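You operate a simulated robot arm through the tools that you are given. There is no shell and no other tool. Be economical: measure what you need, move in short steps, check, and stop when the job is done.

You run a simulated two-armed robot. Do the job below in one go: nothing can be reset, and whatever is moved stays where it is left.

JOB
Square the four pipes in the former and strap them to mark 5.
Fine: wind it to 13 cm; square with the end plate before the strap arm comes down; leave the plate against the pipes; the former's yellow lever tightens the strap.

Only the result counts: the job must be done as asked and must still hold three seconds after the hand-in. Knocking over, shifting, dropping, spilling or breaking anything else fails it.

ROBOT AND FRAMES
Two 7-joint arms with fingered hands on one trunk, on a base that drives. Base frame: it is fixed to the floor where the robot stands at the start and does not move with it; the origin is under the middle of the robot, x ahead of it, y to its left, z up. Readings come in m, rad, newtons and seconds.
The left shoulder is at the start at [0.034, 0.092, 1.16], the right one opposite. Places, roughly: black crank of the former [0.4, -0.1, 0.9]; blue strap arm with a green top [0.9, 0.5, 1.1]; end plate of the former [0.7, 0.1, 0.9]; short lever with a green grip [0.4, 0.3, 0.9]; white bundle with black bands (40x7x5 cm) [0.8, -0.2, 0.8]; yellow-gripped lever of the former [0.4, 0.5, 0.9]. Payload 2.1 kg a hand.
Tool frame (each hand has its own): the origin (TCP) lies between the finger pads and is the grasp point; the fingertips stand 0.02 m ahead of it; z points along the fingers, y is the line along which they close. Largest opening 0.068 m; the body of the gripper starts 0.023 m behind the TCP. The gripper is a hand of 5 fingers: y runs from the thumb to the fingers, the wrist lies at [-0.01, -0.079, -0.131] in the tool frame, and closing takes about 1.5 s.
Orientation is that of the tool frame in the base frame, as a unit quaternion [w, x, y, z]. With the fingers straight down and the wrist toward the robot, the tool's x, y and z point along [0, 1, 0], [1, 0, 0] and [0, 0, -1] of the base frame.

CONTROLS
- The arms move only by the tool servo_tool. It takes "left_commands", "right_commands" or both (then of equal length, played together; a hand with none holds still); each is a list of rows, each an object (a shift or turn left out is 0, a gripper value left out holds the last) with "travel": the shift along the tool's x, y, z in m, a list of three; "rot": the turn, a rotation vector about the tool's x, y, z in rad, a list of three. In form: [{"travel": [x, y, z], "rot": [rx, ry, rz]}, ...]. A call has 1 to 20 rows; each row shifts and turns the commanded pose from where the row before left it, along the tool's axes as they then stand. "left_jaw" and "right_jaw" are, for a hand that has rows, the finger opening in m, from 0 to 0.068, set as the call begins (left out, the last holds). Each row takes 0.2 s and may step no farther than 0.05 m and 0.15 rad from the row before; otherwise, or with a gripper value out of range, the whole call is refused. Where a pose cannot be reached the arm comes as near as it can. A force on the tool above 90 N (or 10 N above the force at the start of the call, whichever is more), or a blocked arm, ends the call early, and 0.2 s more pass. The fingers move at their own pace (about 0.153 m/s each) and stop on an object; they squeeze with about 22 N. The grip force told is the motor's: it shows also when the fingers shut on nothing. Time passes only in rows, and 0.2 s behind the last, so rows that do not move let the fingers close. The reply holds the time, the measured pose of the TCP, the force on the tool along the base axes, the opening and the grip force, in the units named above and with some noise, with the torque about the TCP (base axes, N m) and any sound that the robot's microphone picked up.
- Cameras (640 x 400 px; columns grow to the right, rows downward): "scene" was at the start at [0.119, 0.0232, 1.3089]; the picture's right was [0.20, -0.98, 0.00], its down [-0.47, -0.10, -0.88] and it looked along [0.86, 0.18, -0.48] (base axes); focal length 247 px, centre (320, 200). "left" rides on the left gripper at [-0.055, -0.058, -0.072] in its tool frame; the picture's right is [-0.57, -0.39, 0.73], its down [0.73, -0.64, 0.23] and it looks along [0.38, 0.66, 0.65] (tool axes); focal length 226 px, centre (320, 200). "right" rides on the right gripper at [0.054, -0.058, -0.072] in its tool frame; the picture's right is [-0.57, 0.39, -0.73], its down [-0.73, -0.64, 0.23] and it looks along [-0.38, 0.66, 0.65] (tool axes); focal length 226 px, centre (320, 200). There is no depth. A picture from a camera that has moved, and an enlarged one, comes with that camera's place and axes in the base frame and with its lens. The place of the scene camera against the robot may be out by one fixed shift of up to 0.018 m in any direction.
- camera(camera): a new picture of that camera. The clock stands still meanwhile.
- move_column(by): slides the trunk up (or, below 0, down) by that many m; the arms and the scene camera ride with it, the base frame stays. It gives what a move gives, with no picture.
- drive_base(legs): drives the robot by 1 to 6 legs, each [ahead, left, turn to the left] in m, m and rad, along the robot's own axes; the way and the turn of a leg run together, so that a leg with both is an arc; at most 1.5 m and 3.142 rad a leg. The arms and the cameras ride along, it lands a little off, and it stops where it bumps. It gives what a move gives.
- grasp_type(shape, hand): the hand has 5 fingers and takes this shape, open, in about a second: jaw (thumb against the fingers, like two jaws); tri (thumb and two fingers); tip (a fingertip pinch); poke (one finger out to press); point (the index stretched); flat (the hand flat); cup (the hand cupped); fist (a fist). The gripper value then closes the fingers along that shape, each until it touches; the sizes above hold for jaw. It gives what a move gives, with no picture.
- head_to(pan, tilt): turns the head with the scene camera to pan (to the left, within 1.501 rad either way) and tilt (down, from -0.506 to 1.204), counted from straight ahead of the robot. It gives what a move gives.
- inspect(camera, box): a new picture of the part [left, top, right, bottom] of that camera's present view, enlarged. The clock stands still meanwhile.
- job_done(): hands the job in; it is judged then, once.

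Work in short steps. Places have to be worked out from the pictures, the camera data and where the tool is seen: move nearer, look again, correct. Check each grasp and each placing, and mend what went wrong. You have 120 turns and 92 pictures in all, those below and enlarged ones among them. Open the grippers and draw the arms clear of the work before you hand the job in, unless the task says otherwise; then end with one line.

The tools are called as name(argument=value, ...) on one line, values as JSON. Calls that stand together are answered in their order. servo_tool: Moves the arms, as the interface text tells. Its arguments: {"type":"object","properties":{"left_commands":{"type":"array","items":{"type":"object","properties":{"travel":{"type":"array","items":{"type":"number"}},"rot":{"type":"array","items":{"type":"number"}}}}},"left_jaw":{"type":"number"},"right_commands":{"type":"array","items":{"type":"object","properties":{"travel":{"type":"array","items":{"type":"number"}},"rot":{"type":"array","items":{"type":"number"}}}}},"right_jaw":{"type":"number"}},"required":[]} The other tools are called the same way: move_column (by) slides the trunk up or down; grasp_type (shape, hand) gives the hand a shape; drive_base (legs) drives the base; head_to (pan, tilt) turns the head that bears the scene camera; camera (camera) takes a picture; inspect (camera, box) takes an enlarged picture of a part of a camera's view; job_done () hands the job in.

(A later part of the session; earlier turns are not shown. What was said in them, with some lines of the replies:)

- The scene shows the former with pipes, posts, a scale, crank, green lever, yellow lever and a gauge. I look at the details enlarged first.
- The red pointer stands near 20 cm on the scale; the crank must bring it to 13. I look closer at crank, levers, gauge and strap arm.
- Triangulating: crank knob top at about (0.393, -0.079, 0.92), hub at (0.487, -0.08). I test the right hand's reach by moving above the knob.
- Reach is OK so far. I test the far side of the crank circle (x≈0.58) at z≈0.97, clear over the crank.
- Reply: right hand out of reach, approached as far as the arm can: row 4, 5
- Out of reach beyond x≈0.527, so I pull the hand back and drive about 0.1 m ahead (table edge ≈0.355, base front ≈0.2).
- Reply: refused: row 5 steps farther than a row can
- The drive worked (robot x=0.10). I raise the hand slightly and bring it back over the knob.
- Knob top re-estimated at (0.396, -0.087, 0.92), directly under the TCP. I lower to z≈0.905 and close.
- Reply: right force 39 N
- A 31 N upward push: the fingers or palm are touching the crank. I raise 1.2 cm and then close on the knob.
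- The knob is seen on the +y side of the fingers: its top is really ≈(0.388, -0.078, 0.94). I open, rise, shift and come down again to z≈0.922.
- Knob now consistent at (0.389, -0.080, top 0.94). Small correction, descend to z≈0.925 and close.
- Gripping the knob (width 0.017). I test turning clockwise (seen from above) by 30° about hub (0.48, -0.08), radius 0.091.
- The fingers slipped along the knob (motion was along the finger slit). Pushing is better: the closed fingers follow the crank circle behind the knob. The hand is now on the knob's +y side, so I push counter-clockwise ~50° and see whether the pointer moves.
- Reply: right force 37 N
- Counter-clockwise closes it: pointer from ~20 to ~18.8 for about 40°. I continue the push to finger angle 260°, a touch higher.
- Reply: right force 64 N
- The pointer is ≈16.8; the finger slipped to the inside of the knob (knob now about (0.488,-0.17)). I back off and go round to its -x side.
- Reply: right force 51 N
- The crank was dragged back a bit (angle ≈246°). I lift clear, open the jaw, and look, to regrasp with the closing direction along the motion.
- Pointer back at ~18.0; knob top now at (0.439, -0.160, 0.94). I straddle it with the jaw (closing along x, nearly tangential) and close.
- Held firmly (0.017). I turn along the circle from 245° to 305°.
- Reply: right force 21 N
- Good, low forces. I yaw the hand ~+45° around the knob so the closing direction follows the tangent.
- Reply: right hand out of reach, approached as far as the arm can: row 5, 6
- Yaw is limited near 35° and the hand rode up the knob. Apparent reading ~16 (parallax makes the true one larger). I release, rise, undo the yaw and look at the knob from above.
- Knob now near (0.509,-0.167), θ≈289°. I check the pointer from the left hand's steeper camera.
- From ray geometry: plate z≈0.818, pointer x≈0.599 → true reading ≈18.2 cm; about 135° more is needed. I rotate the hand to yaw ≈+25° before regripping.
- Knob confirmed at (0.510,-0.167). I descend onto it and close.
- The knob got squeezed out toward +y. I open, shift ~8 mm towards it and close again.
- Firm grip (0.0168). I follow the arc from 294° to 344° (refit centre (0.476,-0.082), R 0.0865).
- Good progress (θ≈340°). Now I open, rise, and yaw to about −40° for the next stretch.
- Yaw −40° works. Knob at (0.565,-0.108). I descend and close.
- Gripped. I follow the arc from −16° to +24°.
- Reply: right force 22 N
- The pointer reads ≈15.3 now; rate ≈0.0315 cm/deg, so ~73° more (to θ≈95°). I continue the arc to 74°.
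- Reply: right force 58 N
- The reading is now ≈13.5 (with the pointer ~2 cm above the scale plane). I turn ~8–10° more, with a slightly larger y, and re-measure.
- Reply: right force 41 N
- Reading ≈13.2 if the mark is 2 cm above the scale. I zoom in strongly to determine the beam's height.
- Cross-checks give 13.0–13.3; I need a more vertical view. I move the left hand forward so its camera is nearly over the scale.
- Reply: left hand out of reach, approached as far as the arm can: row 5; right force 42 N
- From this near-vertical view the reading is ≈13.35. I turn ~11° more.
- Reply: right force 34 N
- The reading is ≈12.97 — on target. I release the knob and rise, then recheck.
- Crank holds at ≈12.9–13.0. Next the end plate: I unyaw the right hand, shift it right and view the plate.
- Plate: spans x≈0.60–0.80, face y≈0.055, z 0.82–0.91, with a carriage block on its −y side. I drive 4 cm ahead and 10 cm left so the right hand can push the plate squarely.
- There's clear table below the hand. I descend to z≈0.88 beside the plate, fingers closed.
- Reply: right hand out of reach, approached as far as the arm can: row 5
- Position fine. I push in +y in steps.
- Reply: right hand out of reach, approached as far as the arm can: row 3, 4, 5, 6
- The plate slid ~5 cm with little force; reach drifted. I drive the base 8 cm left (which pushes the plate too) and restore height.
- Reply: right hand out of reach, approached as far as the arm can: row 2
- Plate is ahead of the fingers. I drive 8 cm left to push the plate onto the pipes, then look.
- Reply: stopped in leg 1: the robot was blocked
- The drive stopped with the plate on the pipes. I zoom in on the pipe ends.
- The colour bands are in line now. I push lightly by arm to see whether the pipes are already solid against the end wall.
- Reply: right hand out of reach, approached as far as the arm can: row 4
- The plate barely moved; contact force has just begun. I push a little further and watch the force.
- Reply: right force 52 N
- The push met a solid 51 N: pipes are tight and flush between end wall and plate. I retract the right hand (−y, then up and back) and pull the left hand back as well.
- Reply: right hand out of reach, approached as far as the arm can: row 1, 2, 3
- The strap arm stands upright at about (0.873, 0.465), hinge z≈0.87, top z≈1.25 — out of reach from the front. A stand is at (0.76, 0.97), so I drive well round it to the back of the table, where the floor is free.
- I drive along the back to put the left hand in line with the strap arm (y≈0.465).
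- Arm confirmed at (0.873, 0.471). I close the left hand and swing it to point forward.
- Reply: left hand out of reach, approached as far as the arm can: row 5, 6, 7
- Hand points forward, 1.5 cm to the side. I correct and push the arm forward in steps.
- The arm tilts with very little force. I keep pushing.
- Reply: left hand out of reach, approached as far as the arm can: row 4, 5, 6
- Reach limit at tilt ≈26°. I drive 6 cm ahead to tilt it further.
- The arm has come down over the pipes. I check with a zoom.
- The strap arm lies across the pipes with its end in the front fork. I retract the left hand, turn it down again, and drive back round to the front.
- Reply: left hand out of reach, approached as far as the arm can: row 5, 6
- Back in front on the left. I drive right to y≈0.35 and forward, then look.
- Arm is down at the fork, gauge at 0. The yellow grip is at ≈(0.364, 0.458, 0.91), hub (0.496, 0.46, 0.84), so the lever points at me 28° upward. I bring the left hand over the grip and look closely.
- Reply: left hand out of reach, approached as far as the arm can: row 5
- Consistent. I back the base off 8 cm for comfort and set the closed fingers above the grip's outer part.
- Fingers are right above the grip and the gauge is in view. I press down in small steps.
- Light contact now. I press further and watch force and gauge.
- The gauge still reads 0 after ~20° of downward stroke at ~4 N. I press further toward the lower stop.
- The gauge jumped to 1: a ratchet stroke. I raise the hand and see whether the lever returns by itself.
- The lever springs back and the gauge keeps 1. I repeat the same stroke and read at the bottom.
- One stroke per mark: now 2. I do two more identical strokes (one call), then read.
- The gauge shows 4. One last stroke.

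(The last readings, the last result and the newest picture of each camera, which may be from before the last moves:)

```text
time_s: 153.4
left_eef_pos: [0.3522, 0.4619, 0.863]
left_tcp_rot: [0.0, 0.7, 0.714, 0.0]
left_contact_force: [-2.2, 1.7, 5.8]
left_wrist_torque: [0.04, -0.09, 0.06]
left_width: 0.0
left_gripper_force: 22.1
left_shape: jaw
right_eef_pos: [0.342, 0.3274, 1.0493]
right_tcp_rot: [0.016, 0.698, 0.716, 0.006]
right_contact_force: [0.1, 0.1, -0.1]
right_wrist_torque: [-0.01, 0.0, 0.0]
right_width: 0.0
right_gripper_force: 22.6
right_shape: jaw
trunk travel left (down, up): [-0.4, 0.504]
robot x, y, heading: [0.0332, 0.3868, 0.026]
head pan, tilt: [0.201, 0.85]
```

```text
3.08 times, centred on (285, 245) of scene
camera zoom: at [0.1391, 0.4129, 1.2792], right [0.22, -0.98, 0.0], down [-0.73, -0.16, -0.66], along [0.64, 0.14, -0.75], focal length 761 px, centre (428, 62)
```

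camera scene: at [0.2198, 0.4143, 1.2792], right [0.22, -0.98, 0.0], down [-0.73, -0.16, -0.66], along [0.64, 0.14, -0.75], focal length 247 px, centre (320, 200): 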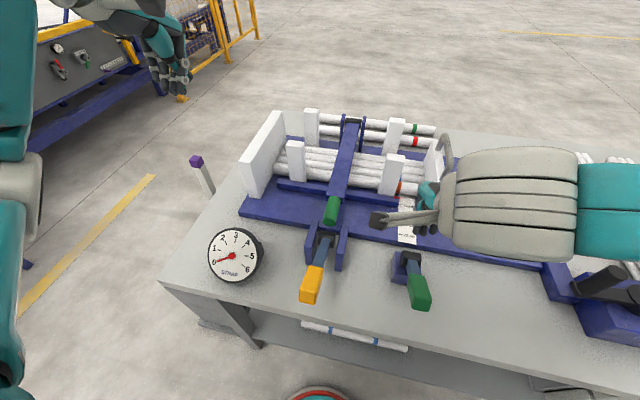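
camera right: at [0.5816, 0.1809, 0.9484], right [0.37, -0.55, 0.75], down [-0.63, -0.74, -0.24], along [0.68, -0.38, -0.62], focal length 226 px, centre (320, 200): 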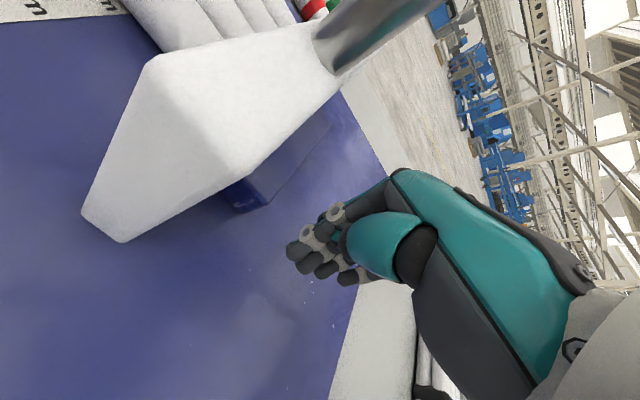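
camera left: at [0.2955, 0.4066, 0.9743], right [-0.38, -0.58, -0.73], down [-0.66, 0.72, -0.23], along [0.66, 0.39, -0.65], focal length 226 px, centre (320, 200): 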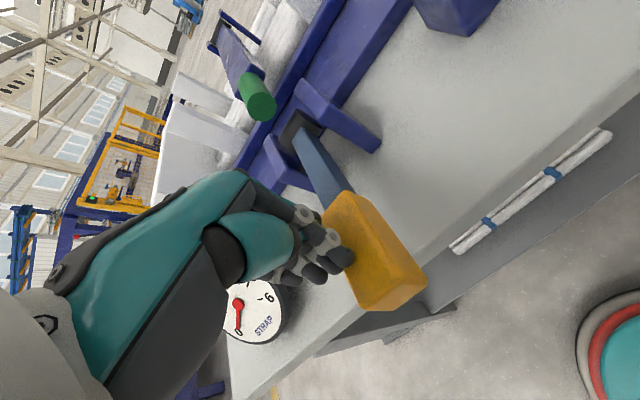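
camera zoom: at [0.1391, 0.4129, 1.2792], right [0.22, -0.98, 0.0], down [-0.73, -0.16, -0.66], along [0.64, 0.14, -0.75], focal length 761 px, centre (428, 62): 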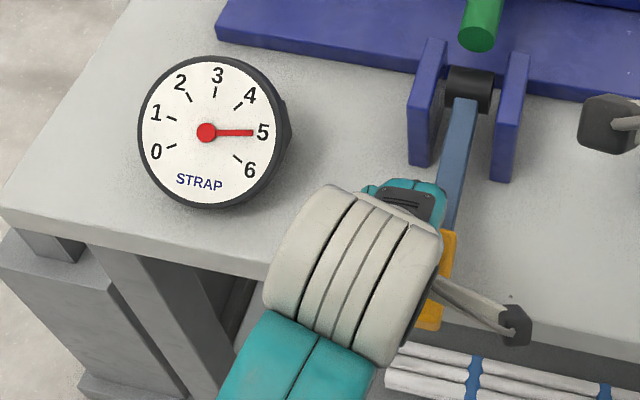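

The gauge reads exactly 5. I raise both hands clear, open them, back off the base, and take a final look.

servo_tool(left_commands=[{"travel": [0, 0, -0.03]}, {"travel": [0, 0, -0.04]}, {"travel": [0, 0, -0.04]}, {"travel": [0, 0, -0.04]}, {"travel": [0, 0, -0.04]}, {"travel": [0, 0, -0.04]}, {}], right_commands=[{}, {}, {}, {"travel": [0, 0, -0.03]}, {"travel": [0, 0, -0.03]}, {}, {}])

drive_base(legs=[[-0.2, 0, 0]])

servo_tool(left_commands=[{}, {}, {}, {}, {}], right_commands=[{}, {}, {}, {}, {}], left_jaw=0.068, right_jaw=0.068)

head_to(pan=0.0, tilt=0.6)

camera(camera="scene")

```text
time_s: 155.0
left_eef_pos: [0.39, 0.4588, 1.0425]
left_tcp_rot: [0.0, 0.7, 0.714, -0.001]
left_contact_force: [-0.8, 0.8, -0.1]
left_wrist_torque: [0.03, -0.05, -0.01]
left_width: 0.0
left_gripper_force: 22.4
left_shape: jaw
left hand out of reach, approached as far as the arm can: row 5, 6
right_eef_pos: [0.3405, 0.3287, 1.1109]
right_tcp_rot: [0.016, 0.696, 0.717, 0.006]
right_contact_force: [0.7, -0.2, -0.4]
right_wrist_torque: [-0.02, 0.01, -0.02]
right_width: 0.0001
right_gripper_force: 22.0
right_shape: jaw
trunk travel left (down, up): [-0.4, 0.504]
robot x, y, heading: [0.0331, 0.3895, 0.016]
head pan, tilt: [0.201, 0.85]
```

```text
time_s: 156.6
left_eef_pos: [0.1929, 0.4544, 1.0439]
left_tcp_rot: [0.001, 0.7, 0.714, 0.0]
left_contact_force: [0.2, 0.0, -0.6]
left_wrist_torque: [0.01, 0.04, 0.08]
left_width: 0.0002
left_gripper_force: 22.1
left_shape: jaw
right_eef_pos: [0.1438, 0.3238, 1.109]
right_tcp_rot: [0.016, 0.698, 0.716, 0.005]
right_contact_force: [-0.6, 0.1, 0.8]
right_wrist_torque: [-0.01, -0.03, 0.01]
right_width: 0.0
right_gripper_force: 22.3
right_shape: jaw
trunk travel left (down, up): [-0.4, 0.504]
robot x, y, heading: [-0.166, 0.3894, 0.024]
head pan, tilt: [0.201, 0.85]
```

```text
time_s: 157.8
left_eef_pos: [0.1922, 0.4555, 1.043]
left_tcp_rot: [0.001, 0.7, 0.714, -0.001]
left_contact_force: [-1.0, -0.1, -0.2]
left_wrist_torque: [-0.01, -0.02, -0.01]
left_width: 0.0676
left_gripper_force: 0.1
left_shape: jaw
right_eef_pos: [0.1434, 0.3243, 1.1101]
right_tcp_rot: [0.016, 0.698, 0.716, 0.006]
right_contact_force: [-0.6, 0.1, 0.1]
right_wrist_torque: [0.0, -0.01, -0.01]
right_width: 0.0677
right_gripper_force: 0.1
right_shape: jaw
trunk travel left (down, up): [-0.4, 0.504]
robot x, y, heading: [-0.1623, 0.3849, 0.017]
head pan, tilt: [0.201, 0.85]
```

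```text
time_s: 158.6
left_eef_pos: [0.1933, 0.455, 1.0424]
left_tcp_rot: [0.001, 0.7, 0.714, -0.002]
left_contact_force: [-0.1, 0.0, 0.5]
left_wrist_torque: [0.02, 0.01, 0.01]
left_width: 0.0677
left_gripper_force: 0.0
left_shape: jaw
right_eef_pos: [0.1438, 0.324, 1.1089]
right_tcp_rot: [0.016, 0.697, 0.717, 0.005]
right_contact_force: [-0.2, -0.5, 0.6]
right_wrist_torque: [0.01, 0.03, 0.0]
right_width: 0.0676
right_gripper_force: 0.1
right_shape: jaw
trunk travel left (down, up): [-0.4, 0.504]
robot x, y, heading: [-0.1659, 0.3874, 0.022]
head pan, tilt: [0.0, 0.6]
```

```text
7 pictures are left
camera scene: at [-0.0448, 0.3934, 1.3], right [0.02, -1.0, 0.0], down [-0.57, -0.01, -0.82], along [0.82, 0.02, -0.57], focal length 247 px, centre (320, 200)
```

scene: 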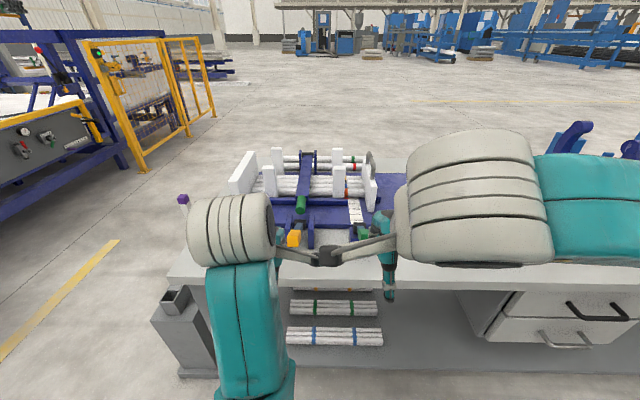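

inspect(camera="scene", box=[220, 140, 410, 250])

```text
3.37 times, centred on (315, 195) of scene
camera zoom: at [-0.0448, 0.3934, 1.3], right [0.02, -1.0, 0.0], down [-0.57, -0.01, -0.82], along [0.82, 0.02, -0.57], focal length 833 px, centre (337, 217)
```

zoom: 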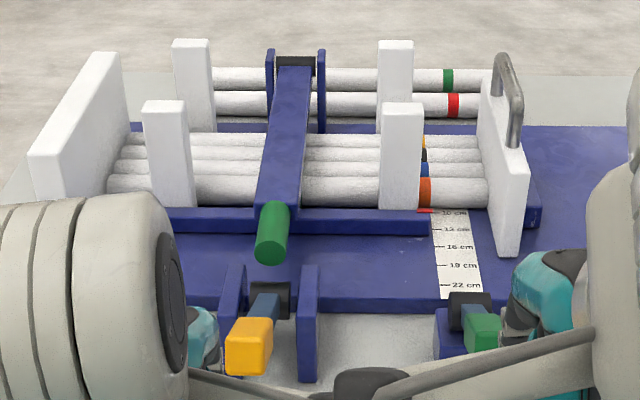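

The plate is against the flush pipes, the strap arm is down, the pointer is at about 13, the gauge was at 5, and both hands are open and clear. I hand the job in.

job_done()

```text
The job is handed in.
```

The former is wound to about 13 cm (best reading 12.9–13.0). The four pipes are squared between the end wall and the end plate, which is left against them. The strap arm is down, and the yellow lever has tightened the strap to mark 5 on the gauge.
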